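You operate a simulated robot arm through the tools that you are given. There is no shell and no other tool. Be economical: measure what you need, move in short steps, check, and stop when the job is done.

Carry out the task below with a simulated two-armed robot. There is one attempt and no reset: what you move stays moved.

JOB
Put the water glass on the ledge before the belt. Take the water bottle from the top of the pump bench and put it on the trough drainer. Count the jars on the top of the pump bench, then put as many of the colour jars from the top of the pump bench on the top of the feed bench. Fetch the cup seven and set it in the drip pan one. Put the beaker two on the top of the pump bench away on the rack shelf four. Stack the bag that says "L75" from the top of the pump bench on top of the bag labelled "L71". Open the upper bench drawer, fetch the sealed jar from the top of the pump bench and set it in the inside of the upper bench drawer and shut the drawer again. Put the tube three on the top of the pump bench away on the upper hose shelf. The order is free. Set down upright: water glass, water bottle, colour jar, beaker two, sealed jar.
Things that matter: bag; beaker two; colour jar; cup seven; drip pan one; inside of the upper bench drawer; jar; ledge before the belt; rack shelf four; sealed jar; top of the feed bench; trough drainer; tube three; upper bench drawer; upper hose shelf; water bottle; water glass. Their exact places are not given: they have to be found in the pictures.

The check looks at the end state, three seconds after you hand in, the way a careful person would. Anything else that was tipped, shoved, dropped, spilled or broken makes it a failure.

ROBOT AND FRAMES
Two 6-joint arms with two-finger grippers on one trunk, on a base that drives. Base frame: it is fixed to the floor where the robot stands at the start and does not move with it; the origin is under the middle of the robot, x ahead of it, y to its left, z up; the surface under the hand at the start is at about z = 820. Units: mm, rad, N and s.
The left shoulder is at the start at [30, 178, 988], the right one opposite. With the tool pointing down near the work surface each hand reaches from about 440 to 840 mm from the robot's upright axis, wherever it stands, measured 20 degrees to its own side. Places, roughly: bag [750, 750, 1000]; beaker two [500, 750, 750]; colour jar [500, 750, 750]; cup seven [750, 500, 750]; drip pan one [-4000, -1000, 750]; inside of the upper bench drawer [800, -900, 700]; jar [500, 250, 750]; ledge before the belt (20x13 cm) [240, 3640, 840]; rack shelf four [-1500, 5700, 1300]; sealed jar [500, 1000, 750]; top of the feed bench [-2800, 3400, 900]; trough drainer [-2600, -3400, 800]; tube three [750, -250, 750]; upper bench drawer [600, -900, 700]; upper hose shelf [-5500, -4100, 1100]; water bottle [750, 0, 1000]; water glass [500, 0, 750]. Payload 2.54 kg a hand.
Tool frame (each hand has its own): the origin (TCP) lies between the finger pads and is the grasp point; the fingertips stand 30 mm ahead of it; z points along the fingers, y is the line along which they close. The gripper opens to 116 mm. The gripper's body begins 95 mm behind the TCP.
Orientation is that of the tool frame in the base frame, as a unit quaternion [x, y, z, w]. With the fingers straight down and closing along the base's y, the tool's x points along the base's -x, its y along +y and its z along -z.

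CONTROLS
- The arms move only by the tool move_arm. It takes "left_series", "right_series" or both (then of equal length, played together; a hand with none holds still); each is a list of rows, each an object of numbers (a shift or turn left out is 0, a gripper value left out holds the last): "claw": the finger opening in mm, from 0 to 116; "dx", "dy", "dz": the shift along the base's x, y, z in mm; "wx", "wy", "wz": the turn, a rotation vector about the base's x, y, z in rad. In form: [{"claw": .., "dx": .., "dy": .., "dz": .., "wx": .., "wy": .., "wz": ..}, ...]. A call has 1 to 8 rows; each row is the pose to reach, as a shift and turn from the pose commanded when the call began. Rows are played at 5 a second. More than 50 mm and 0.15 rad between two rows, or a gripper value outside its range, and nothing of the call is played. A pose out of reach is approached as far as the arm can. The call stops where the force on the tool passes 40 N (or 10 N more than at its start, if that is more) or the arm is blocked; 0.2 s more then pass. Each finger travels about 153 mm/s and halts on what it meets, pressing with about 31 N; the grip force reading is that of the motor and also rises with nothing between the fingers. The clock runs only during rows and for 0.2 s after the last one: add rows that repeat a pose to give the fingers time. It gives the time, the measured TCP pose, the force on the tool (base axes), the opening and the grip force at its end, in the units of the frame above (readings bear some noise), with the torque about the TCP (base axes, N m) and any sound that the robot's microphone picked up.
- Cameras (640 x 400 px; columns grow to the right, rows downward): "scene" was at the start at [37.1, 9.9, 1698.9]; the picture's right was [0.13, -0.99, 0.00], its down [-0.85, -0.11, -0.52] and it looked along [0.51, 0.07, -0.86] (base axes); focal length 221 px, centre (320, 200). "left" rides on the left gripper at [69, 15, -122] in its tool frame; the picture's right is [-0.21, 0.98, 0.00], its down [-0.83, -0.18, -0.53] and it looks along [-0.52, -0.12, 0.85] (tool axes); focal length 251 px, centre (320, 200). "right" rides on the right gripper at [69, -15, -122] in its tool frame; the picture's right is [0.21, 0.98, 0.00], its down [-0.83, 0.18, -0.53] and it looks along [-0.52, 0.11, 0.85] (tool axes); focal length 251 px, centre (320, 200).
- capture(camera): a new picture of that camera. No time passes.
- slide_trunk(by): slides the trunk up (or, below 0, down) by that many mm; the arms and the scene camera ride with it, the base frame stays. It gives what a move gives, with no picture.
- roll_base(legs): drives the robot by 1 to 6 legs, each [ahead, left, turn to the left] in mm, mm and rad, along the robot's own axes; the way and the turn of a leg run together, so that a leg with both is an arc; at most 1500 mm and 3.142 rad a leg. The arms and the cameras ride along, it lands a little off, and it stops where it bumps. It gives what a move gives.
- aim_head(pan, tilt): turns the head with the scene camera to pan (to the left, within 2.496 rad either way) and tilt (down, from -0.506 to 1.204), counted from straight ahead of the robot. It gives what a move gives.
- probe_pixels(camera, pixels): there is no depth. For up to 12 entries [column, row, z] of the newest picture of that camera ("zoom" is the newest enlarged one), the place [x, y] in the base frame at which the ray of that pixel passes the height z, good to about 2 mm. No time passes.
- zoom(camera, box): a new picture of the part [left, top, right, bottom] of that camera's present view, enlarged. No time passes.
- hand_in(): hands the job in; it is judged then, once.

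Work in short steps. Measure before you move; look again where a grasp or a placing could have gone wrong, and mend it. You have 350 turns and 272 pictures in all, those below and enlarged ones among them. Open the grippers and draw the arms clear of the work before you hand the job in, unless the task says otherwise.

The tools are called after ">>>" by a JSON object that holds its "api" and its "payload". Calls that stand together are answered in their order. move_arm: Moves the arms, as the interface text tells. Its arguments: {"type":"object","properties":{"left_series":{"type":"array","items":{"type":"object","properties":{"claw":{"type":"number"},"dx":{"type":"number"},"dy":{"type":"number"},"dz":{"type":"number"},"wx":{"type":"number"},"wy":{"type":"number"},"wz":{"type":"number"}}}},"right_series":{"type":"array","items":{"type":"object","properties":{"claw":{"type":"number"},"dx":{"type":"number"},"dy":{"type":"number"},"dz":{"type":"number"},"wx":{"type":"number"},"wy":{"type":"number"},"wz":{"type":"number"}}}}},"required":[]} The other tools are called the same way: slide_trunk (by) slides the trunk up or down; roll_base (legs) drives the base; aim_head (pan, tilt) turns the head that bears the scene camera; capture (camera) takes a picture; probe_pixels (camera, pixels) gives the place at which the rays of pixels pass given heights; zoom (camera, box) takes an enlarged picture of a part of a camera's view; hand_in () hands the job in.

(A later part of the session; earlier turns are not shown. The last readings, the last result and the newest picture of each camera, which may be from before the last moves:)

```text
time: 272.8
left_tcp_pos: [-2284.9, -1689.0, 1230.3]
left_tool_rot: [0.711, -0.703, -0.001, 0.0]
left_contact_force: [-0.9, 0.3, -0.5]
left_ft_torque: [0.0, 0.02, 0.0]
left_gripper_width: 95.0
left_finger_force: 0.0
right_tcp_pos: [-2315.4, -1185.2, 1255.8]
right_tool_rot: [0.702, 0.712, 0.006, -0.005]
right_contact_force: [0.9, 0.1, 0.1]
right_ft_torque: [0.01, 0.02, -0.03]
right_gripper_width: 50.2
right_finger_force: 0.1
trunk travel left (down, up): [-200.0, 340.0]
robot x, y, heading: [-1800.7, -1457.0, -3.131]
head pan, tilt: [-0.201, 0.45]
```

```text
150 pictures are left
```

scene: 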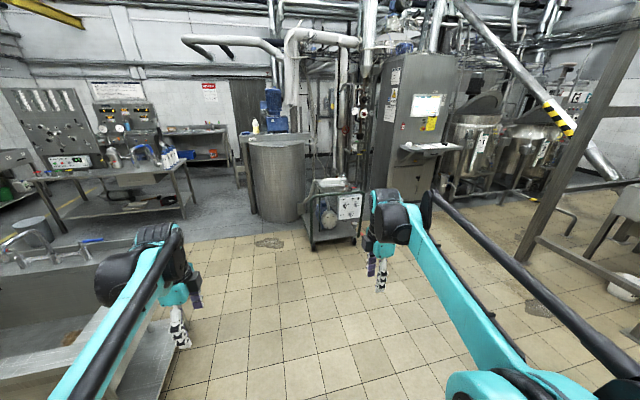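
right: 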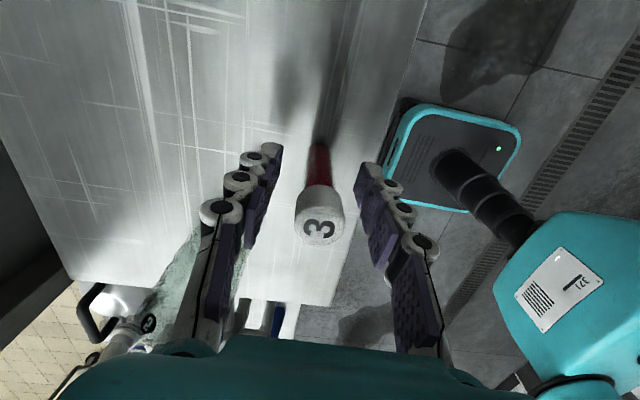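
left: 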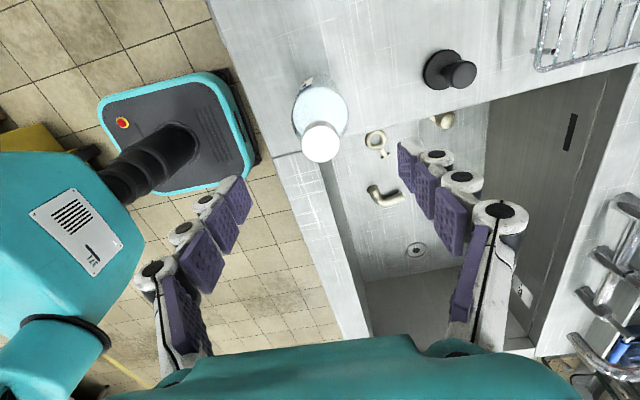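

>>> {"api": "zoom", "payload": {"camera": "scene", "box": [290, 160, 390, 260]}}

>>> {"api": "probe_pixels", "payload": {"camera": "zoom", "pixels": [[320, 200, 800], [250, 130, 800], [400, 150, 800], [230, 360, 0], [430, 330, 0], [300, 100, 800]]}}

```text
4.00 times, centred on (340, 210) of scene
```

zoom: 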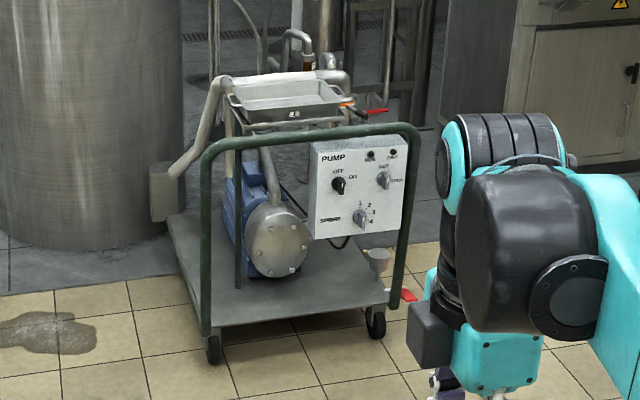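

```text
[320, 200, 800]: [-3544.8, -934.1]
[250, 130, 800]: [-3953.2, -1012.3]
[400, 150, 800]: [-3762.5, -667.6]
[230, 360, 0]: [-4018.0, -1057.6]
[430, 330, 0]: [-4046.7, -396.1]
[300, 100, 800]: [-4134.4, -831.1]
```

Drip pan cart noted at about (−4100, −850). I return to the pump bench in front of y≈480.

>>> {"api": "roll_base", "payload": {"legs": [[0, -1400, 0], [0, 0, 3.13], [1200, 500, 0], [300, 0, 0]]}}

>>> {"api": "aim_head", "payload": {"pan": 0.0, "tilt": 0.85}}

>>> {"api": "capture", "payload": {"camera": "scene"}}

```text
time: 294.8
left_tcp_pos: [153.7, 689.6, 1228.9]
left_tool_rot: [0.703, 0.711, 0.0, 0.0]
left_contact_force: [0.5, 0.4, 0.1]
left_ft_torque: [0.02, 0.03, -0.04]
left_gripper_width: 94.8
left_finger_force: 0.0
right_tcp_pos: [184.3, 185.7, 1255.9]
right_tool_rot: [0.712, -0.702, 0.004, 0.008]
right_contact_force: [-0.6, -0.7, -0.6]
right_ft_torque: [0.04, 0.01, 0.01]
right_gripper_width: 50.1
right_finger_force: 0.1
trunk travel left (down, up): [-200.0, 340.0]
robot x, y, heading: [-332.0, 457.9, 0.013]
head pan, tilt: [-0.201, 0.45]
```

```text
time: 295.7
left_tcp_pos: [153.5, 690.8, 1230.4]
left_tool_rot: [0.703, 0.711, 0.0, 0.001]
left_contact_force: [-0.1, 0.1, -0.6]
left_ft_torque: [-0.02, 0.01, 0.0]
left_gripper_width: 94.9
left_finger_force: 0.1
right_tcp_pos: [183.8, 186.3, 1254.2]
right_tool_rot: [0.712, -0.703, 0.004, 0.007]
right_contact_force: [-0.7, 0.5, -0.9]
right_ft_torque: [0.01, 0.02, 0.01]
right_gripper_width: 50.0
right_finger_force: 0.1
trunk travel left (down, up): [-200.0, 340.0]
robot x, y, heading: [-329.7, 460.4, 0.013]
head pan, tilt: [0.0, 0.85]
```

```text
148 pictures are left
```

scene: 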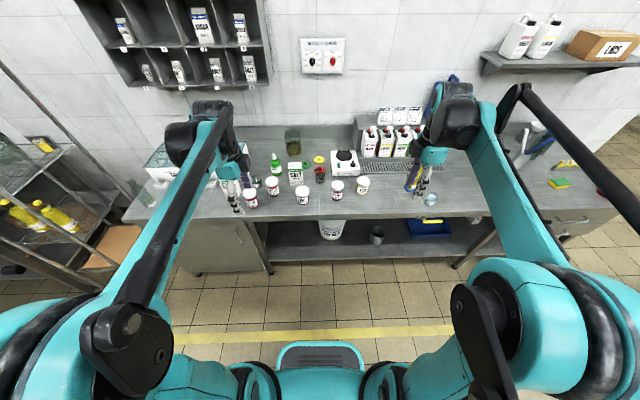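

>>> {"api": "zoom", "payload": {"camera": "scene", "box": [230, 120, 390, 220]}}

>>> {"api": "zoom", "payload": {"camera": "scene", "box": [290, 150, 350, 190]}}

```text
4.00 times, centred on (310, 170) of scene
```

zoom: 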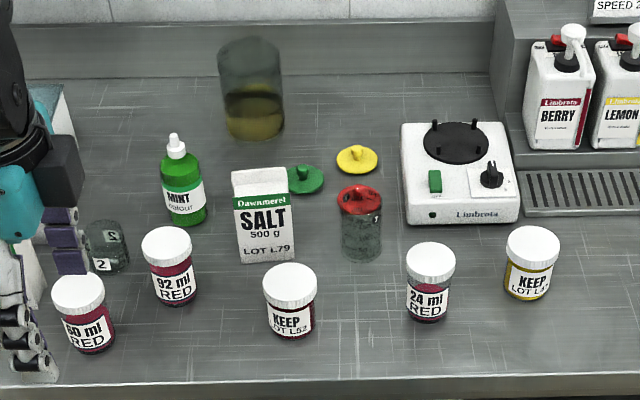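

```text
10.00 times, centred on (320, 170) of scene
```

zoom: 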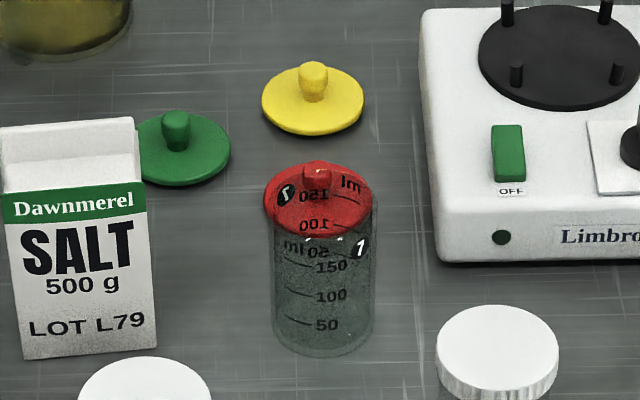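

>>> {"api": "probe_pixels", "payload": {"camera": "zoom", "pixels": [[322, 355, 820], [273, 330, 820], [375, 330, 820], [318, 215, 940], [318, 200, 820], [190, 160, 820], [312, 105, 820]]}}

>>> {"api": "capture", "payload": {"camera": "left"}}

>>> {"api": "zoom", "payload": {"camera": "right", "box": [200, 100, 640, 400]}}

```text
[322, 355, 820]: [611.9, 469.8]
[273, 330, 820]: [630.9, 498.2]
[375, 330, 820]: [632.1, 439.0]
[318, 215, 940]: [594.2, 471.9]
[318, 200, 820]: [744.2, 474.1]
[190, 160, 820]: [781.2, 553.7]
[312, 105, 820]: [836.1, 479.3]
```

```text
145 pictures are left
```

left: 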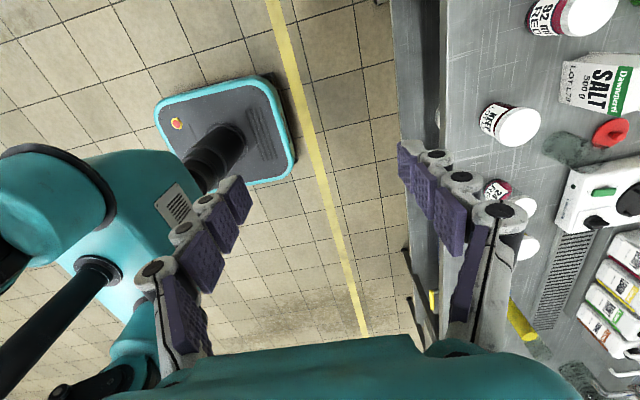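

```text
1.33 times, centred on (420, 250) of right
```

zoom: 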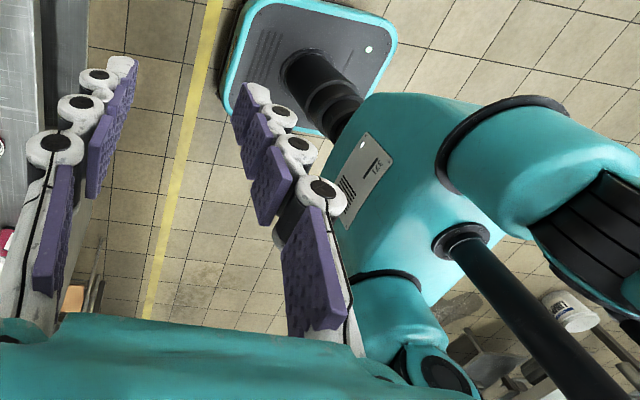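

Cup (label to be confirmed) ≈ (635, 469). First I fetch the water glass with the right hand: drive to (0, 90).

>>> {"api": "roll_base", "payload": {"legs": [[0, -360, -0.013], [340, 0, 0]]}}

>>> {"api": "capture", "payload": {"camera": "right"}}

>>> {"api": "capture", "payload": {"camera": "scene"}}

>>> {"api": "capture", "payload": {"camera": "left"}}

```text
time: 299.8
left_tcp_pos: [503.1, 325.3, 1229.7]
left_tool_rot: [0.71, 0.704, 0.0, 0.0]
left_contact_force: [-0.6, 0.4, -0.8]
left_ft_torque: [0.0, 0.04, 0.01]
left_gripper_width: 94.8
left_finger_force: 0.0
right_tcp_pos: [521.1, -180.1, 1255.0]
right_tool_rot: [-0.704, 0.71, -0.003, -0.007]
right_contact_force: [1.1, 0.9, -0.1]
right_ft_torque: [0.01, 0.03, 0.0]
right_gripper_width: 50.3
right_finger_force: 0.0
trunk travel left (down, up): [-200.0, 340.0]
robot x, y, heading: [15.0, 103.0, -0.007]
head pan, tilt: [0.0, 0.85]
```

```text
143 pictures are left
```

right: 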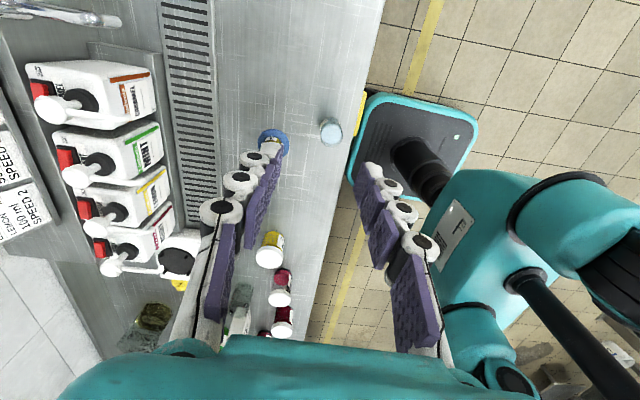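

```text
142 pictures are left
```

scene: 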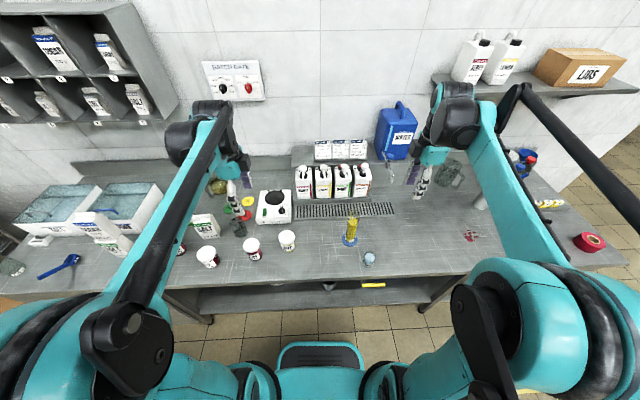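

```text
141 pictures are left
```

left: 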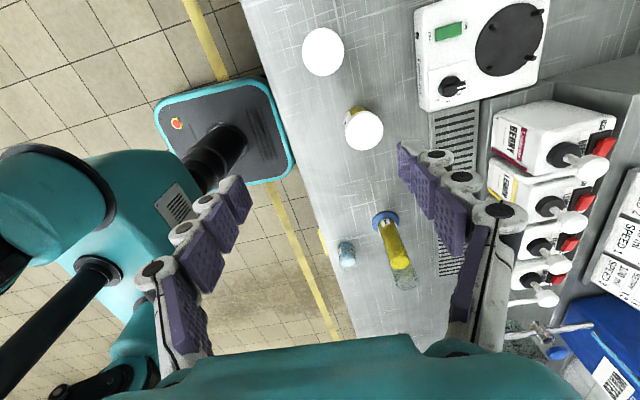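

I probe the glass in the right view, (331,130) rim.

>>> {"api": "zoom", "payload": {"camera": "right", "box": [250, 90, 380, 170]}}

>>> {"api": "probe_pixels", "payload": {"camera": "zoom", "pixels": [[345, 205, 895], [395, 205, 895], [395, 230, 895], [395, 160, 820], [320, 200, 895]]}}

>>> {"api": "zoom", "payload": {"camera": "scene", "box": [340, 230, 400, 280]}}

```text
4.92 times, centred on (315, 130) of right
```

zoom: 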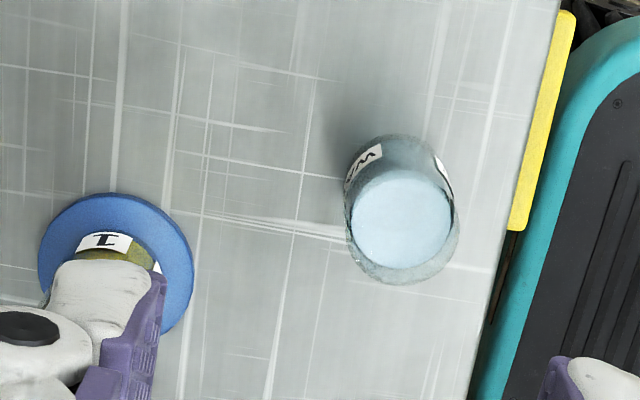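

```text
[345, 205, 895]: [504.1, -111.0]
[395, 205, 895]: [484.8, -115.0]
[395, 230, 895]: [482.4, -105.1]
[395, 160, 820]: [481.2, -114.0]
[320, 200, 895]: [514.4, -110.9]
```

```text
8.00 times, centred on (370, 255) of scene
```

zoom: 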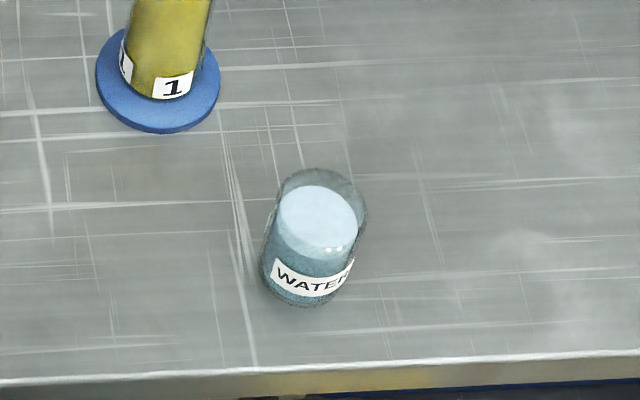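

Glass centre ≈ (480, −103), 43 mm wide. Move the right hand over it and lower to z≈950 first.

>>> {"api": "move_arm", "payload": {"right_series": [{"dx": -15, "dy": 30, "dz": -30, "claw": 80}, {"dx": -30, "dy": 60, "dz": -60}, {"dx": -41, "dy": 77, "dz": -100}, {"dx": -41, "dy": 77, "dz": -150}, {"dx": -41, "dy": 77, "dz": -200}, {"dx": -41, "dy": 77, "dz": -250}, {"dx": -41, "dy": 77, "dz": -300}]}}

>>> {"api": "capture", "payload": {"camera": "right"}}

```text
time: 301.4
left_tcp_pos: [502.7, 325.2, 1229.1]
left_tool_rot: [0.71, 0.704, 0.001, 0.0]
left_contact_force: [0.3, 0.1, 0.1]
left_ft_torque: [0.02, 0.05, 0.0]
left_gripper_width: 94.9
left_finger_force: 0.0
right_tcp_pos: [482.8, -102.3, 952.7]
right_tool_rot: [-0.704, 0.71, -0.003, -0.007]
right_contact_force: [0.8, 0.2, 0.5]
right_ft_torque: [0.03, 0.03, 0.01]
right_gripper_width: 79.8
right_finger_force: 0.0
trunk travel left (down, up): [-200.0, 340.0]
robot x, y, heading: [14.4, 103.2, -0.007]
head pan, tilt: [0.0, 0.85]
```

```text
138 pictures are left
```

right: 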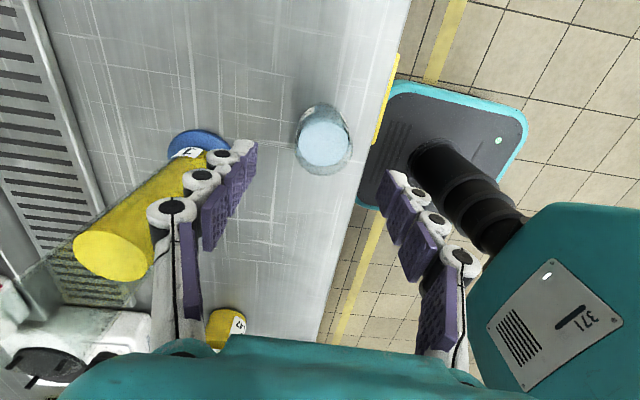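

>>> {"api": "probe_pixels", "payload": {"camera": "right", "pixels": [[324, 146, 870], [324, 135, 880], [190, 145, 825], [110, 255, 960]]}}

>>> {"api": "move_arm", "payload": {"right_series": [{"dx": -2, "dz": -35}, {"dx": -2, "dz": -65}, {"dx": -2, "dz": -95}, {"dx": -2, "dz": -95}]}}

>>> {"api": "capture", "payload": {"camera": "right"}}

```text
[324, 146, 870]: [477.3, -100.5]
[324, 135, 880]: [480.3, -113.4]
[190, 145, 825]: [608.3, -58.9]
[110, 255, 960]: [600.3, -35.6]
```

```text
time: 302.4
left_tcp_pos: [500.3, 324.7, 1229.6]
left_tool_rot: [0.71, 0.704, 0.0, 0.001]
left_contact_force: [0.0, 0.4, 0.5]
left_ft_torque: [0.04, 0.0, -0.02]
left_gripper_width: 94.9
left_finger_force: 0.0
right_tcp_pos: [477.3, -101.5, 860.0]
right_tool_rot: [-0.704, 0.71, -0.005, -0.006]
right_contact_force: [0.0, -1.2, 0.5]
right_ft_torque: [0.0, -0.02, 0.0]
right_gripper_width: 79.9
right_finger_force: 0.0
trunk travel left (down, up): [-200.0, 340.0]
robot x, y, heading: [15.9, 105.9, -0.012]
head pan, tilt: [0.0, 0.85]
```

```text
137 pictures are left
```

right: 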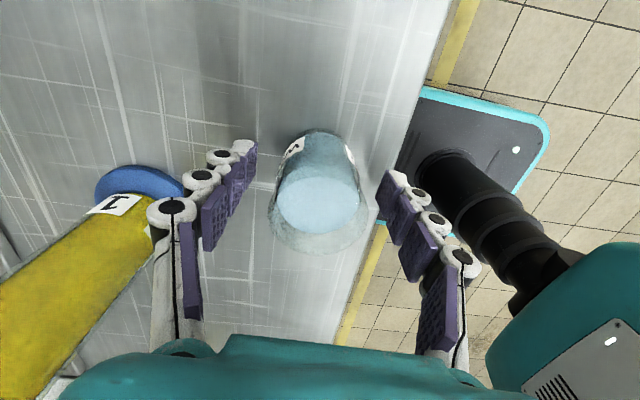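

Centred. Close gradually.

>>> {"api": "move_arm", "payload": {"right_series": [{"claw": 65}, {"claw": 52}, {"claw": 44}, {"claw": 36}, {"claw": 30}, {"claw": 30}]}}

```text
time: 303.8
left_tcp_pos: [503.5, 326.6, 1229.1]
left_tool_rot: [0.71, 0.704, 0.001, 0.001]
left_contact_force: [0.5, -0.7, -0.2]
left_ft_torque: [0.02, 0.0, -0.04]
left_gripper_width: 94.9
left_finger_force: 0.0
right_tcp_pos: [479.3, -102.0, 858.9]
right_tool_rot: [-0.704, 0.71, -0.004, -0.007]
right_contact_force: [-1.0, -0.3, 1.1]
right_ft_torque: [-0.02, 0.01, 0.0]
right_gripper_width: 43.7
right_finger_force: 31.1
trunk travel left (down, up): [-200.0, 340.0]
robot x, y, heading: [17.0, 102.3, -0.008]
head pan, tilt: [0.0, 0.85]
```

Gripped at 43.7 mm. Lift smoothly.

>>> {"api": "move_arm", "payload": {"right_series": [{"dz": 8}, {"dz": 25}, {"dz": 50}, {"dz": 78}, {"dz": 106}, {"dz": 134}, {"dz": 155}, {"dz": 165}]}}

>>> {"api": "move_arm", "payload": {"right_series": [{"dz": 8}, {"dz": 25}, {"dz": 50}, {"dz": 78}, {"dz": 106}, {"dz": 130}, {"dz": 145}, {"dz": 150}]}}

>>> {"api": "capture", "payload": {"camera": "right"}}

```text
time: 305.6
left_tcp_pos: [502.0, 325.3, 1229.5]
left_tool_rot: [0.71, 0.704, 0.001, 0.0]
left_contact_force: [0.9, -0.4, -0.3]
left_ft_torque: [0.0, -0.02, -0.01]
left_gripper_width: 94.9
left_finger_force: 0.1
right_tcp_pos: [476.3, -101.9, 1023.9]
right_tool_rot: [-0.705, 0.709, -0.004, -0.007]
right_contact_force: [-0.1, 0.5, -1.2]
right_ft_torque: [0.02, 0.0, -0.01]
right_gripper_width: 43.9
right_finger_force: 31.2
trunk travel left (down, up): [-200.0, 340.0]
robot x, y, heading: [11.4, 105.0, -0.011]
head pan, tilt: [0.0, 0.85]
```

```text
time: 307.4
left_tcp_pos: [502.1, 324.8, 1228.8]
left_tool_rot: [0.711, 0.704, 0.001, 0.001]
left_contact_force: [-0.1, 0.1, 0.4]
left_ft_torque: [0.03, -0.01, -0.04]
left_gripper_width: 94.9
left_finger_force: 0.1
right_tcp_pos: [478.0, -102.2, 1174.3]
right_tool_rot: [-0.704, 0.711, -0.004, -0.006]
right_contact_force: [-0.1, -0.1, -0.9]
right_ft_torque: [0.0, -0.03, -0.01]
right_gripper_width: 43.8
right_finger_force: 31.4
trunk travel left (down, up): [-200.0, 340.0]
robot x, y, heading: [13.3, 105.1, -0.006]
head pan, tilt: [0.0, 0.85]
```

```text
136 pictures are left
```

right: 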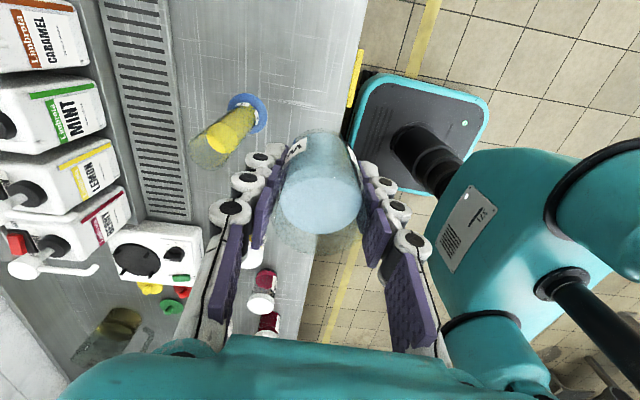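

Sidestep left 500 mm to bring the left hand near beaker two.

>>> {"api": "roll_base", "payload": {"legs": [[0, 500, 0.008]]}}

>>> {"api": "capture", "payload": {"camera": "left"}}

>>> {"api": "capture", "payload": {"camera": "scene"}}

```text
time: 310.4
left_tcp_pos: [497.7, 829.4, 1230.2]
left_tool_rot: [0.704, 0.71, 0.001, 0.001]
left_contact_force: [0.2, -0.3, 1.4]
left_ft_torque: [-0.02, 0.01, 0.0]
left_gripper_width: 95.1
left_finger_force: 0.2
right_tcp_pos: [480.9, 402.0, 1175.3]
right_tool_rot: [0.71, -0.704, 0.004, 0.006]
right_contact_force: [0.8, 0.0, -1.1]
right_ft_torque: [-0.04, 0.0, 0.02]
right_gripper_width: 43.9
right_finger_force: 31.1
trunk travel left (down, up): [-200.0, 340.0]
robot x, y, heading: [10.8, 598.7, 0.006]
head pan, tilt: [0.0, 0.85]
```

```text
135 pictures are left
```

left: 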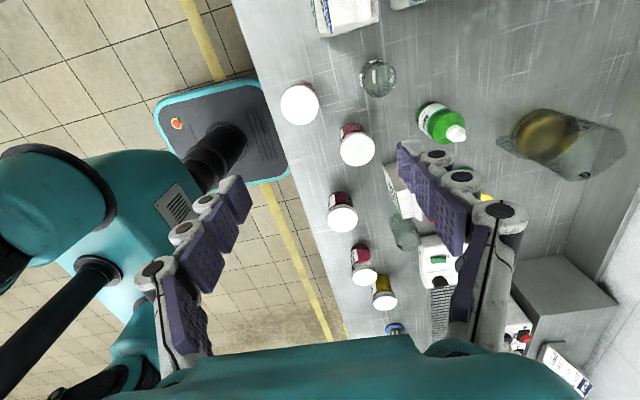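

```text
134 pictures are left
```

scene: 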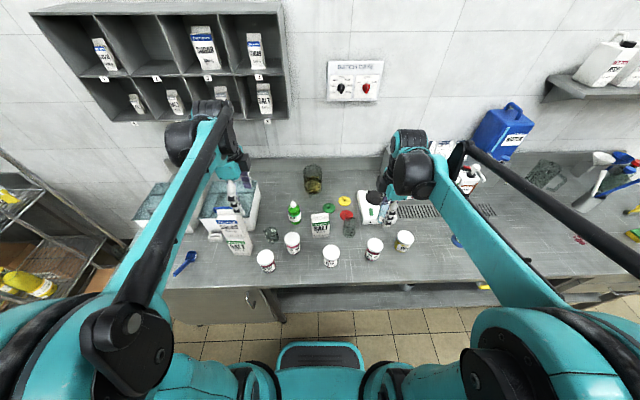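

>>> {"api": "zoom", "payload": {"camera": "left", "box": [300, 0, 440, 120]}}

>>> {"api": "probe_pixels", "payload": {"camera": "zoom", "pixels": [[360, 265, 890], [300, 265, 890], [415, 265, 890], [350, 225, 820], [355, 250, 870]]}}

>>> {"api": "zoom", "payload": {"camera": "scene", "box": [240, 210, 310, 260]}}

>>> {"api": "probe_pixels", "payload": {"camera": "zoom", "pixels": [[280, 265, 820], [225, 240, 820], [335, 235, 820], [270, 165, 890], [270, 165, 870], [270, 165, 910]]}}

```text
3.33 times, centred on (370, 60) of left
```

zoom: 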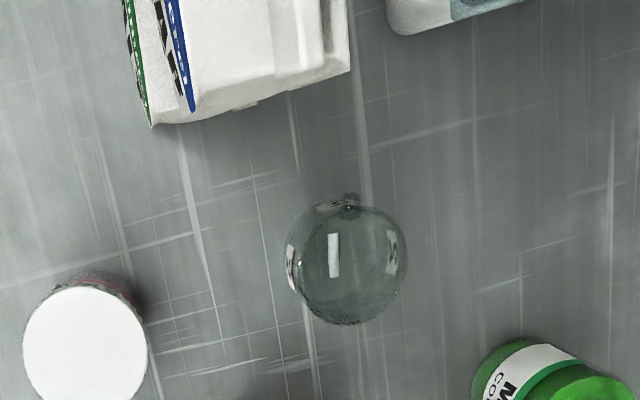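

```text
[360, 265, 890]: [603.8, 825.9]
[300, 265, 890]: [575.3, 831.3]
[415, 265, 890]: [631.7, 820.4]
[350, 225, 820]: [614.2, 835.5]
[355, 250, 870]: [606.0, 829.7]
```

```text
8.00 times, centred on (275, 235) of scene
```

zoom: 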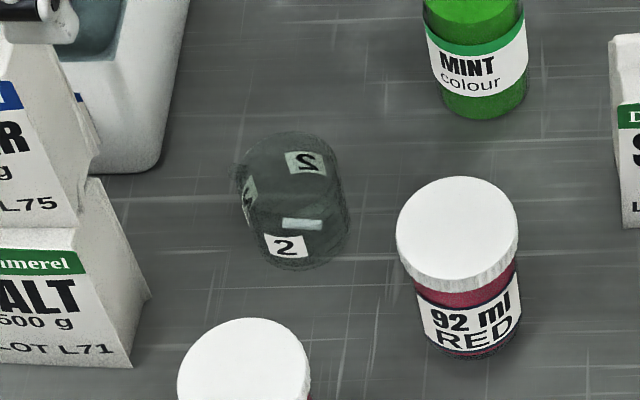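

```text
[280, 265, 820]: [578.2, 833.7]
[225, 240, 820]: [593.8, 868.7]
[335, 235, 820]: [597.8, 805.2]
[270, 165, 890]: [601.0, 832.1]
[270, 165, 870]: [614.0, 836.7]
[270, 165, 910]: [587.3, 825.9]
```

Beaker two ≈ (603, 829), 52 mm wide, top ≈ 887. The left wrist camera would come close to the bag stack, so I turn the hand by π first (camera to −y side).

>>> {"api": "move_arm", "payload": {"left_series": [{"wz": 0.15}, {"wz": 0.3}, {"wz": 0.45}, {"wz": 0.6}, {"wz": 0.75}, {"wz": 0.9}, {"wz": 1.05}, {"wz": 1.2}]}}

>>> {"api": "move_arm", "payload": {"left_series": [{"wz": 0.15}, {"wz": 0.3}, {"wz": 0.45}, {"wz": 0.6}, {"wz": 0.75}, {"wz": 0.9}, {"wz": 1.05}, {"wz": 1.2}]}}

>>> {"api": "move_arm", "payload": {"left_series": [{"wz": 0.15, "dx": 35, "dz": -20}, {"wz": 0.3, "dx": 70, "dz": -40}, {"wz": 0.45, "dx": 90, "dz": -70}, {"wz": 0.6, "dx": 105, "dz": -110}, {"wz": 0.74, "dx": 105, "dz": -150}]}}

>>> {"api": "capture", "payload": {"camera": "left"}}

```text
time: 312.1
left_tcp_pos: [497.3, 828.8, 1229.3]
left_tool_rot: [0.179, 0.984, 0.002, 0.0]
left_contact_force: [-0.6, -0.5, 0.2]
left_ft_torque: [0.01, 0.04, -0.01]
left_gripper_width: 94.9
left_finger_force: 0.1
right_tcp_pos: [480.5, 402.0, 1175.0]
right_tool_rot: [0.71, -0.704, 0.003, 0.006]
right_contact_force: [-0.2, 0.1, -0.7]
right_ft_torque: [-0.01, 0.0, 0.04]
right_gripper_width: 43.9
right_finger_force: 31.1
trunk travel left (down, up): [-200.0, 340.0]
robot x, y, heading: [15.4, 602.4, 0.008]
head pan, tilt: [0.0, 0.85]
```

```text
time: 313.9
left_tcp_pos: [497.7, 828.6, 1229.3]
left_tool_rot: [-0.408, 0.913, 0.0, 0.0]
left_contact_force: [0.8, -0.3, 0.1]
left_ft_torque: [0.0, -0.01, 0.03]
left_gripper_width: 95.2
left_finger_force: 0.0
right_tcp_pos: [480.3, 401.3, 1174.5]
right_tool_rot: [0.71, -0.704, 0.004, 0.007]
right_contact_force: [0.5, 0.1, -1.8]
right_ft_torque: [0.0, 0.03, 0.02]
right_gripper_width: 43.5
right_finger_force: 31.6
trunk travel left (down, up): [-200.0, 340.0]
robot x, y, heading: [8.6, 603.3, 0.01]
head pan, tilt: [0.0, 0.85]
```

```text
time: 315.1
left_tcp_pos: [603.1, 827.9, 1078.3]
left_tool_rot: [0.711, -0.703, -0.001, 0.001]
left_contact_force: [-0.2, -0.2, 0.5]
left_ft_torque: [0.0, -0.01, -0.04]
left_gripper_width: 94.9
left_finger_force: 0.0
right_tcp_pos: [480.6, 402.4, 1175.2]
right_tool_rot: [0.71, -0.704, 0.005, 0.007]
right_contact_force: [0.3, -0.7, -1.5]
right_ft_torque: [-0.02, 0.0, -0.01]
right_gripper_width: 43.9
right_finger_force: 30.8
trunk travel left (down, up): [-200.0, 340.0]
robot x, y, heading: [9.3, 601.9, 0.011]
head pan, tilt: [0.0, 0.85]
```

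```text
131 pictures are left
```

left: 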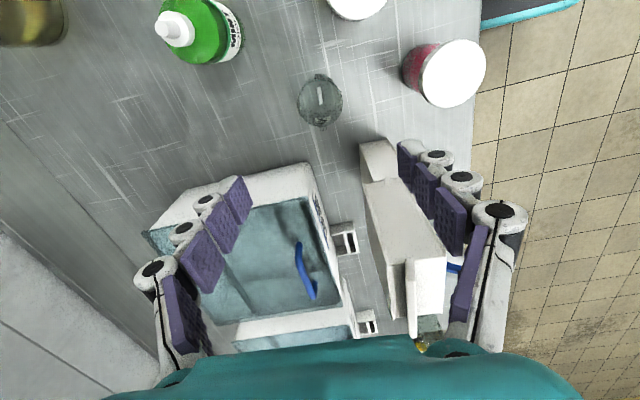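

>>> {"api": "probe_pixels", "payload": {"camera": "left", "pixels": [[320, 103, 885], [298, 103, 885], [343, 103, 885], [390, 150, 1090], [447, 260, 1090]]}}

>>> {"api": "move_arm", "payload": {"left_series": [{"dz": -45, "claw": 85}, {"dz": -90}, {"dz": -130}, {"dz": -150}]}}

>>> {"api": "capture", "payload": {"camera": "left"}}

```text
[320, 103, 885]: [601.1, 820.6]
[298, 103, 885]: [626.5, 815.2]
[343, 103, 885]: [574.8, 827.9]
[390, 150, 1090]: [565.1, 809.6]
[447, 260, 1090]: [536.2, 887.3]
```

```text
time: 316.1
left_tcp_pos: [603.0, 829.4, 927.9]
left_tool_rot: [0.709, -0.705, 0.0, 0.0]
left_contact_force: [-0.3, -0.3, -0.1]
left_ft_torque: [0.02, 0.01, 0.04]
left_gripper_width: 85.1
left_finger_force: 0.1
right_tcp_pos: [480.5, 401.8, 1174.9]
right_tool_rot: [0.71, -0.704, 0.004, 0.006]
right_contact_force: [0.7, 0.0, -0.7]
right_ft_torque: [0.0, -0.01, 0.0]
right_gripper_width: 43.9
right_finger_force: 30.5
trunk travel left (down, up): [-200.0, 340.0]
robot x, y, heading: [8.8, 599.3, 0.007]
head pan, tilt: [0.0, 0.85]
```

```text
130 pictures are left
```

left: 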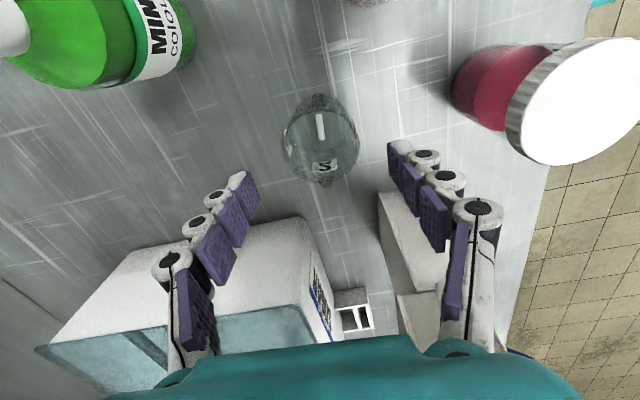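

>>> {"api": "probe_pixels", "payload": {"camera": "left", "pixels": [[320, 130, 820], [320, 145, 885], [282, 145, 870], [360, 145, 870]]}}

>>> {"api": "move_arm", "payload": {"left_series": [{"dz": -35}, {"dz": -68}, {"dz": -68}]}}

>>> {"api": "capture", "payload": {"camera": "left"}}

```text
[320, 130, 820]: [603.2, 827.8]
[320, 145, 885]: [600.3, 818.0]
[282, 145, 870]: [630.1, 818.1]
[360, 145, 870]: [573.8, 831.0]
```

```text
time: 316.9
left_tcp_pos: [602.9, 828.9, 862.8]
left_tool_rot: [0.71, -0.705, 0.0, 0.0]
left_contact_force: [0.4, -0.2, 0.2]
left_ft_torque: [-0.02, 0.02, 0.0]
left_gripper_width: 85.2
left_finger_force: 0.0
right_tcp_pos: [480.6, 402.4, 1174.3]
right_tool_rot: [0.71, -0.704, 0.003, 0.007]
right_contact_force: [-0.4, -0.3, -1.1]
right_ft_torque: [0.02, 0.0, 0.01]
right_gripper_width: 43.9
right_finger_force: 30.7
trunk travel left (down, up): [-200.0, 340.0]
robot x, y, heading: [9.9, 598.0, 0.011]
head pan, tilt: [0.0, 0.85]
```

```text
129 pictures are left
```

left: 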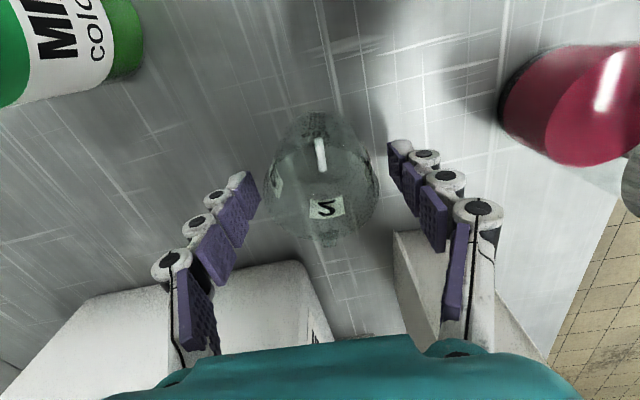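

Centred. Lower 7 mm more and close.

>>> {"api": "move_arm", "payload": {"left_series": [{"dz": -7, "claw": 75}, {"dz": -7, "claw": 60}, {"dz": -7, "claw": 50}, {"dz": -7, "claw": 40}, {"dz": -7, "claw": 36}, {"dz": -7, "claw": 36}]}}

>>> {"api": "move_arm", "payload": {"left_series": [{"dz": 20}, {"dz": 60}, {"dz": 105}, {"dz": 150}, {"dz": 195}, {"dz": 240}, {"dz": 285}, {"dz": 325}]}}

>>> {"api": "capture", "payload": {"camera": "left"}}

```text
time: 318.4
left_tcp_pos: [603.4, 829.2, 854.3]
left_tool_rot: [0.71, -0.704, 0.0, 0.001]
left_contact_force: [0.5, 0.4, -0.4]
left_ft_torque: [0.03, -0.01, -0.03]
left_gripper_width: 53.3
left_finger_force: 30.9
right_tcp_pos: [480.3, 401.3, 1175.3]
right_tool_rot: [0.71, -0.705, 0.004, 0.007]
right_contact_force: [-0.4, -0.6, -2.1]
right_ft_torque: [0.03, -0.01, 0.0]
right_gripper_width: 43.6
right_finger_force: 30.9
trunk travel left (down, up): [-200.0, 340.0]
robot x, y, heading: [8.5, 595.3, 0.01]
head pan, tilt: [0.0, 0.85]
```

```text
time: 320.1
left_tcp_pos: [603.0, 828.2, 1181.3]
left_tool_rot: [0.71, -0.704, 0.0, 0.0]
left_contact_force: [0.8, -0.1, -0.7]
left_ft_torque: [-0.01, 0.02, -0.03]
left_gripper_width: 53.1
left_finger_force: 30.6
right_tcp_pos: [480.4, 400.5, 1174.8]
right_tool_rot: [0.71, -0.704, 0.004, 0.006]
right_contact_force: [-0.1, -0.1, -0.9]
right_ft_torque: [-0.04, 0.0, -0.01]
right_gripper_width: 43.8
right_finger_force: 31.4
trunk travel left (down, up): [-200.0, 340.0]
robot x, y, heading: [9.6, 602.1, 0.011]
head pan, tilt: [0.0, 0.85]
```

```text
128 pictures are left
```

left: 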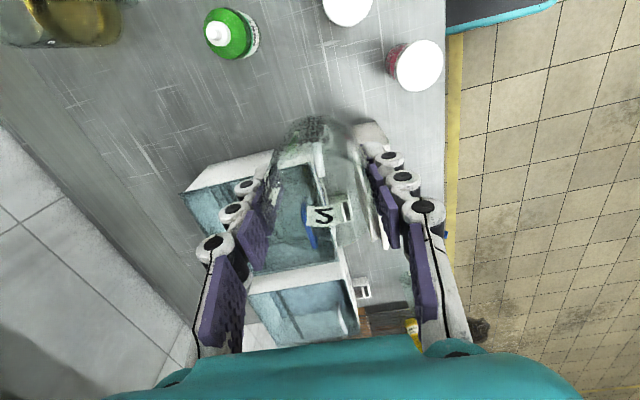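

Both vessels held. I back off slowly 550 mm and look toward +y.

>>> {"api": "roll_base", "payload": {"legs": [[-550, 0, 0]]}}

>>> {"api": "aim_head", "payload": {"pan": 1.5, "tilt": 0.25}}

>>> {"api": "capture", "payload": {"camera": "scene"}}

```text
time: 323.3
left_tcp_pos: [59.2, 826.9, 1181.1]
left_tool_rot: [0.714, -0.7, -0.001, 0.0]
left_contact_force: [-0.3, -0.2, -0.4]
left_ft_torque: [0.0, 0.03, -0.01]
left_gripper_width: 53.1
left_finger_force: 30.8
right_tcp_pos: [-58.7, 397.7, 1175.1]
right_tool_rot: [0.715, -0.699, 0.004, 0.007]
right_contact_force: [-0.3, 0.2, -2.4]
right_ft_torque: [-0.01, -0.03, -0.01]
right_gripper_width: 43.7
right_finger_force: 31.3
trunk travel left (down, up): [-200.0, 340.0]
robot x, y, heading: [-528.1, 589.1, 0.02]
head pan, tilt: [0.0, 0.85]
```

```text
time: 324.9
left_tcp_pos: [59.3, 828.0, 1181.3]
left_tool_rot: [0.714, -0.7, -0.001, 0.001]
left_contact_force: [-0.7, -0.3, -0.8]
left_ft_torque: [-0.02, 0.0, -0.01]
left_gripper_width: 53.2
left_finger_force: 31.2
right_tcp_pos: [-56.7, 399.4, 1175.5]
right_tool_rot: [0.714, -0.7, 0.005, 0.007]
right_contact_force: [1.0, -0.4, -0.6]
right_ft_torque: [-0.01, -0.02, 0.02]
right_gripper_width: 43.9
right_finger_force: 30.2
trunk travel left (down, up): [-200.0, 340.0]
robot x, y, heading: [-530.3, 589.6, 0.027]
head pan, tilt: [1.499, 0.25]
```

```text
127 pictures are left
```

scene: 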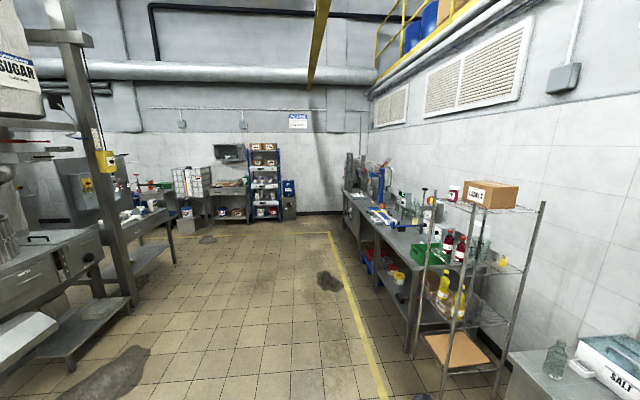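

>>> {"api": "zoom", "payload": {"camera": "scene", "box": [320, 130, 460, 260]}}

>>> {"api": "zoom", "payload": {"camera": "scene", "box": [170, 130, 310, 240]}}

>>> {"api": "zoom", "payload": {"camera": "scene", "box": [0, 130, 180, 380]}}

```text
3.08 times, centred on (390, 195) of scene
```

zoom: 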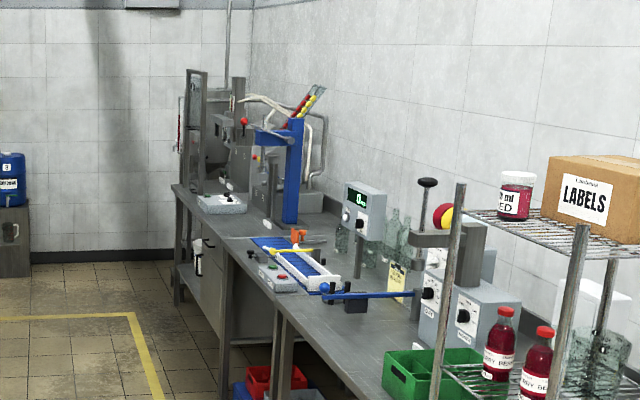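

```text
3.64 times, centred on (240, 185) of scene
```

zoom: 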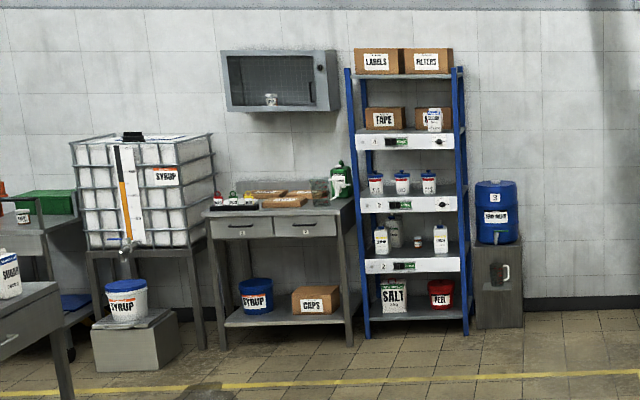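

```text
1.60 times, centred on (90, 255) of scene
```

zoom: 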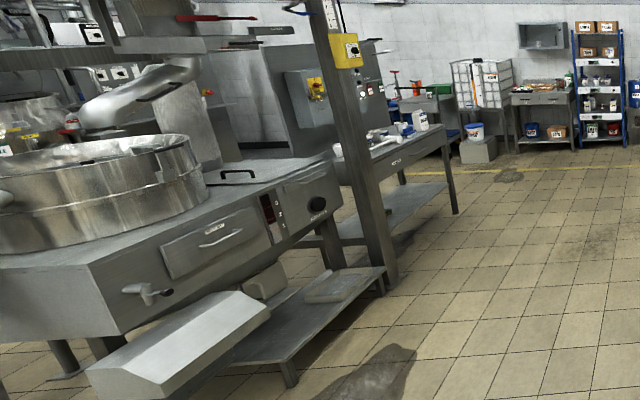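

>>> {"api": "probe_pixels", "payload": {"camera": "scene", "pixels": [[128, 303, 0], [72, 362, 0], [408, 352, 0], [440, 398, 0], [348, 245, 0], [370, 205, 850], [377, 213, 840], [410, 235, 850], [300, 218, 0], [177, 263, 0]]}}

```text
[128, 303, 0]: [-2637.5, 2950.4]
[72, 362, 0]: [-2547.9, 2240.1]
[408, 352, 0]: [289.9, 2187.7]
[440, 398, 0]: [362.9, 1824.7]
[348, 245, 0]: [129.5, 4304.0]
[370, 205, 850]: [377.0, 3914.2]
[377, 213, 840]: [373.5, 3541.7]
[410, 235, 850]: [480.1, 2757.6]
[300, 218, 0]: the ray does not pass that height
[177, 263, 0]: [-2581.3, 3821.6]
```

Corridor is free. I drive left along +y at x≈−680 to y≈3870.

>>> {"api": "roll_base", "payload": {"legs": [[-150, 1450, -0.02], [0, 1450, 0], [0, 380, 0]]}}

>>> {"api": "aim_head", "payload": {"pan": -0.2, "tilt": 0.7}}

>>> {"api": "capture", "payload": {"camera": "scene"}}

>>> {"api": "capture", "payload": {"camera": "right"}}

```text
time: 340.9
left_tcp_pos: [-158.6, 4102.3, 1180.6]
left_tool_rot: [0.714, -0.7, -0.001, 0.001]
left_contact_force: [-0.1, 0.3, -0.4]
left_ft_torque: [0.01, 0.05, -0.01]
left_gripper_width: 53.0
left_finger_force: 31.0
right_tcp_pos: [-275.6, 3674.6, 1173.7]
right_tool_rot: [0.715, -0.699, 0.005, 0.006]
right_contact_force: [-0.4, -1.2, -0.7]
right_ft_torque: [-0.01, 0.03, 0.01]
right_gripper_width: 43.7
right_finger_force: 31.6
trunk travel left (down, up): [-200.0, 340.0]
robot x, y, heading: [-746.1, 3864.7, 0.024]
head pan, tilt: [1.499, 0.25]
```

```text
time: 342.6
left_tcp_pos: [-156.8, 4102.3, 1181.4]
left_tool_rot: [0.714, -0.7, -0.001, 0.0]
left_contact_force: [0.3, 0.7, -1.2]
left_ft_torque: [-0.02, 0.01, 0.02]
left_gripper_width: 53.2
left_finger_force: 30.8
right_tcp_pos: [-274.4, 3674.6, 1175.2]
right_tool_rot: [0.715, -0.699, 0.004, 0.006]
right_contact_force: [0.4, 0.2, -1.2]
right_ft_torque: [-0.01, -0.01, 0.02]
right_gripper_width: 43.9
right_finger_force: 31.1
trunk travel left (down, up): [-200.0, 340.0]
robot x, y, heading: [-742.6, 3860.1, 0.021]
head pan, tilt: [-0.201, 0.7]
```

```text
123 pictures are left
```

scene: 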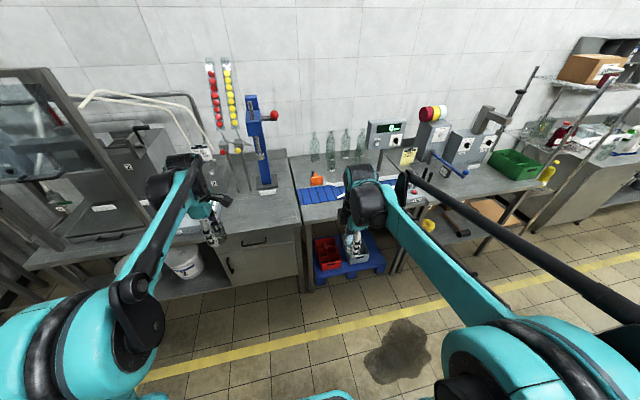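

```text
122 pictures are left
```

right: 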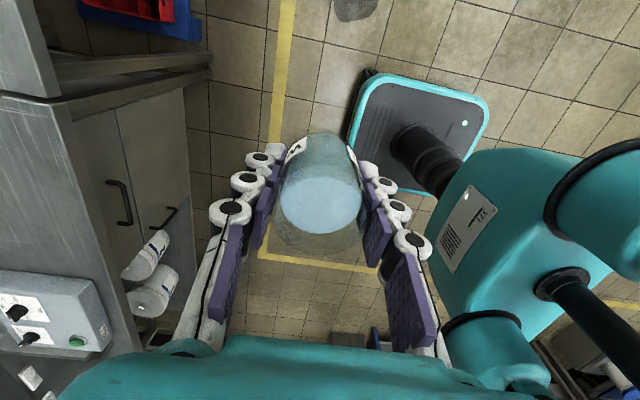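

>>> {"api": "zoom", "payload": {"camera": "scene", "box": [280, 140, 440, 250]}}

```text
3.64 times, centred on (360, 195) of scene
```

zoom: 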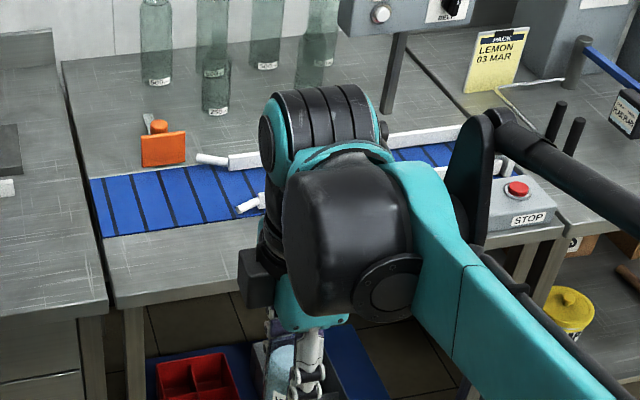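

The ledge is the bench strip between belt and front edge. I probe its borders.

>>> {"api": "probe_pixels", "payload": {"camera": "zoom", "pixels": [[120, 306, 840], [230, 290, 840], [103, 237, 840], [230, 217, 840], [490, 250, 840], [560, 228, 840], [160, 260, 840], [90, 180, 840]]}}

```text
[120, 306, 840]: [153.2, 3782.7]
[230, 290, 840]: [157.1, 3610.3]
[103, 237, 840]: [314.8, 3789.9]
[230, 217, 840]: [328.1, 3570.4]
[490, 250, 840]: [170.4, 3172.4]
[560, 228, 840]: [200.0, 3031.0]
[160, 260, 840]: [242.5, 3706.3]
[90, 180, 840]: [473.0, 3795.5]
```

Target (238, 3640). Drive ahead 330 mm (left hand stays short of the blue post).

>>> {"api": "probe_pixels", "payload": {"camera": "scene", "pixels": [[268, 188, 840], [215, 240, 900], [190, 205, 1100], [300, 222, 840]]}}

>>> {"api": "roll_base", "payload": {"legs": [[330, 0, -0.02]]}}

>>> {"api": "capture", "payload": {"camera": "right"}}

```text
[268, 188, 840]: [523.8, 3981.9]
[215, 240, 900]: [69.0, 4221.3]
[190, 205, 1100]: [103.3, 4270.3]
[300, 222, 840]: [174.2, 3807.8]
```

```text
time: 344.8
left_tcp_pos: [173.5, 4096.8, 1180.7]
left_tool_rot: [0.708, -0.706, -0.001, 0.0]
left_contact_force: [0.1, 0.6, -0.7]
left_ft_torque: [0.03, 0.06, -0.01]
left_gripper_width: 53.0
left_finger_force: 30.6
right_tcp_pos: [48.9, 3670.9, 1173.4]
right_tool_rot: [0.71, -0.704, 0.004, 0.006]
right_contact_force: [0.0, -0.4, -2.0]
right_ft_torque: [0.01, 0.01, -0.01]
right_gripper_width: 43.8
right_finger_force: 30.8
trunk travel left (down, up): [-200.0, 340.0]
robot x, y, heading: [-419.7, 3869.3, 0.007]
head pan, tilt: [-0.201, 0.7]
```

```text
120 pictures are left
```

right: 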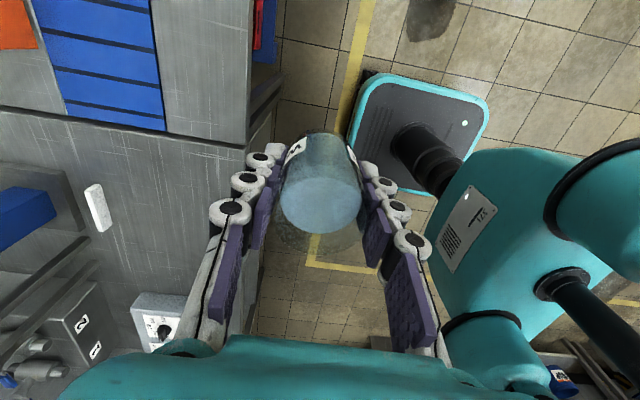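

>>> {"api": "probe_pixels", "payload": {"camera": "right", "pixels": [[247, 60, 840], [247, 60, 860], [160, 60, 840], [165, 130, 840], [247, 142, 840]]}}

>>> {"api": "move_arm", "payload": {"right_series": [{"dx": 20, "dy": -3}, {"dx": 50, "dy": -8}, {"dx": 85, "dy": -14}, {"dx": 120, "dy": -20}, {"dx": 155, "dy": -26}, {"dx": 180, "dy": -30}, {"dx": 189, "dy": -31}, {"dx": 189, "dy": -31}]}}

>>> {"api": "capture", "payload": {"camera": "right"}}

```text
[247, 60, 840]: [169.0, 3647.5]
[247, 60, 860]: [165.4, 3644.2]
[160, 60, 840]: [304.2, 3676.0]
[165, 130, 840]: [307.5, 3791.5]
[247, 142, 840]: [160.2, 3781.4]
```

```text
time: 346.6
left_tcp_pos: [172.4, 4097.2, 1181.1]
left_tool_rot: [0.708, -0.706, -0.001, 0.002]
left_contact_force: [-0.1, 0.6, -0.4]
left_ft_torque: [0.03, -0.01, -0.05]
left_gripper_width: 53.2
left_finger_force: 31.0
right_tcp_pos: [239.3, 3639.2, 1175.8]
right_tool_rot: [0.709, -0.705, 0.003, 0.007]
right_contact_force: [0.9, 0.3, -1.6]
right_ft_torque: [-0.02, -0.02, 0.0]
right_gripper_width: 43.8
right_finger_force: 30.8
trunk travel left (down, up): [-200.0, 340.0]
robot x, y, heading: [-420.1, 3870.3, 0.004]
head pan, tilt: [-0.201, 0.7]
```

```text
119 pictures are left
```

right: 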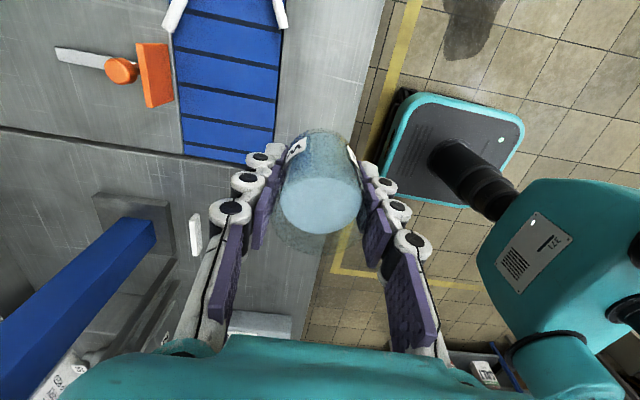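

Over the ledge. Lower smoothly by 270 mm.

>>> {"api": "move_arm", "payload": {"right_series": [{"dz": -10}, {"dz": -35}, {"dz": -70}, {"dz": -105}, {"dz": -140}, {"dz": -172}, {"dz": -195}, {"dz": -205}]}}

>>> {"api": "move_arm", "payload": {"right_series": [{"dz": -12}, {"dz": -28}, {"dz": -44}, {"dz": -56}, {"dz": -66}, {"dz": -72}]}}

>>> {"api": "capture", "payload": {"camera": "right"}}

```text
time: 348.4
left_tcp_pos: [172.2, 4097.3, 1179.4]
left_tool_rot: [0.708, -0.706, -0.001, 0.001]
left_contact_force: [-0.3, 0.6, -0.3]
left_ft_torque: [0.0, 0.0, -0.03]
left_gripper_width: 53.0
left_finger_force: 30.7
right_tcp_pos: [237.0, 3640.3, 969.0]
right_tool_rot: [0.709, -0.705, 0.004, 0.006]
right_contact_force: [0.3, -0.4, -1.3]
right_ft_torque: [0.01, -0.01, 0.03]
right_gripper_width: 43.8
right_finger_force: 31.0
trunk travel left (down, up): [-200.0, 340.0]
robot x, y, heading: [-420.0, 3869.5, 0.004]
head pan, tilt: [-0.201, 0.7]
```

```text
time: 349.8
left_tcp_pos: [173.2, 4097.4, 1181.3]
left_tool_rot: [0.708, -0.706, -0.001, 0.001]
left_contact_force: [0.3, 0.2, -1.3]
left_ft_torque: [0.01, -0.04, -0.02]
left_gripper_width: 52.9
left_finger_force: 31.1
right_tcp_pos: [239.6, 3641.3, 897.6]
right_tool_rot: [0.709, -0.705, 0.003, 0.007]
right_contact_force: [0.4, 0.5, -1.9]
right_ft_torque: [0.02, 0.0, 0.0]
right_gripper_width: 44.0
right_finger_force: 31.3
trunk travel left (down, up): [-200.0, 340.0]
robot x, y, heading: [-419.3, 3868.9, 0.006]
head pan, tilt: [-0.201, 0.7]
```

```text
118 pictures are left
```

right: 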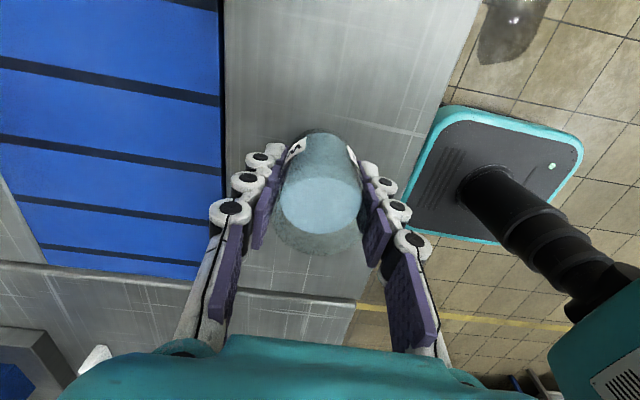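

Well located. Slow final approach.

>>> {"api": "move_arm", "payload": {"right_series": [{"dz": -4}, {"dz": -8}, {"dz": -12}, {"dz": -15}, {"dz": -17}]}}

```text
time: 351.0
left_tcp_pos: [169.2, 4097.5, 1181.2]
left_tool_rot: [0.708, -0.706, 0.001, 0.0]
left_contact_force: [0.0, 0.4, -0.4]
left_ft_torque: [0.01, 0.01, -0.02]
left_gripper_width: 52.9
left_finger_force: 30.7
right_tcp_pos: [237.0, 3640.3, 882.9]
right_tool_rot: [0.709, -0.706, 0.005, 0.006]
right_contact_force: [4.0, 1.6, 29.8]
right_ft_torque: [0.16, -0.27, -0.01]
right_gripper_width: 44.3
right_finger_force: 31.0
trunk travel left (down, up): [-200.0, 340.0]
robot x, y, heading: [-416.9, 3872.5, 0.009]
head pan, tilt: [-0.201, 0.7]
```

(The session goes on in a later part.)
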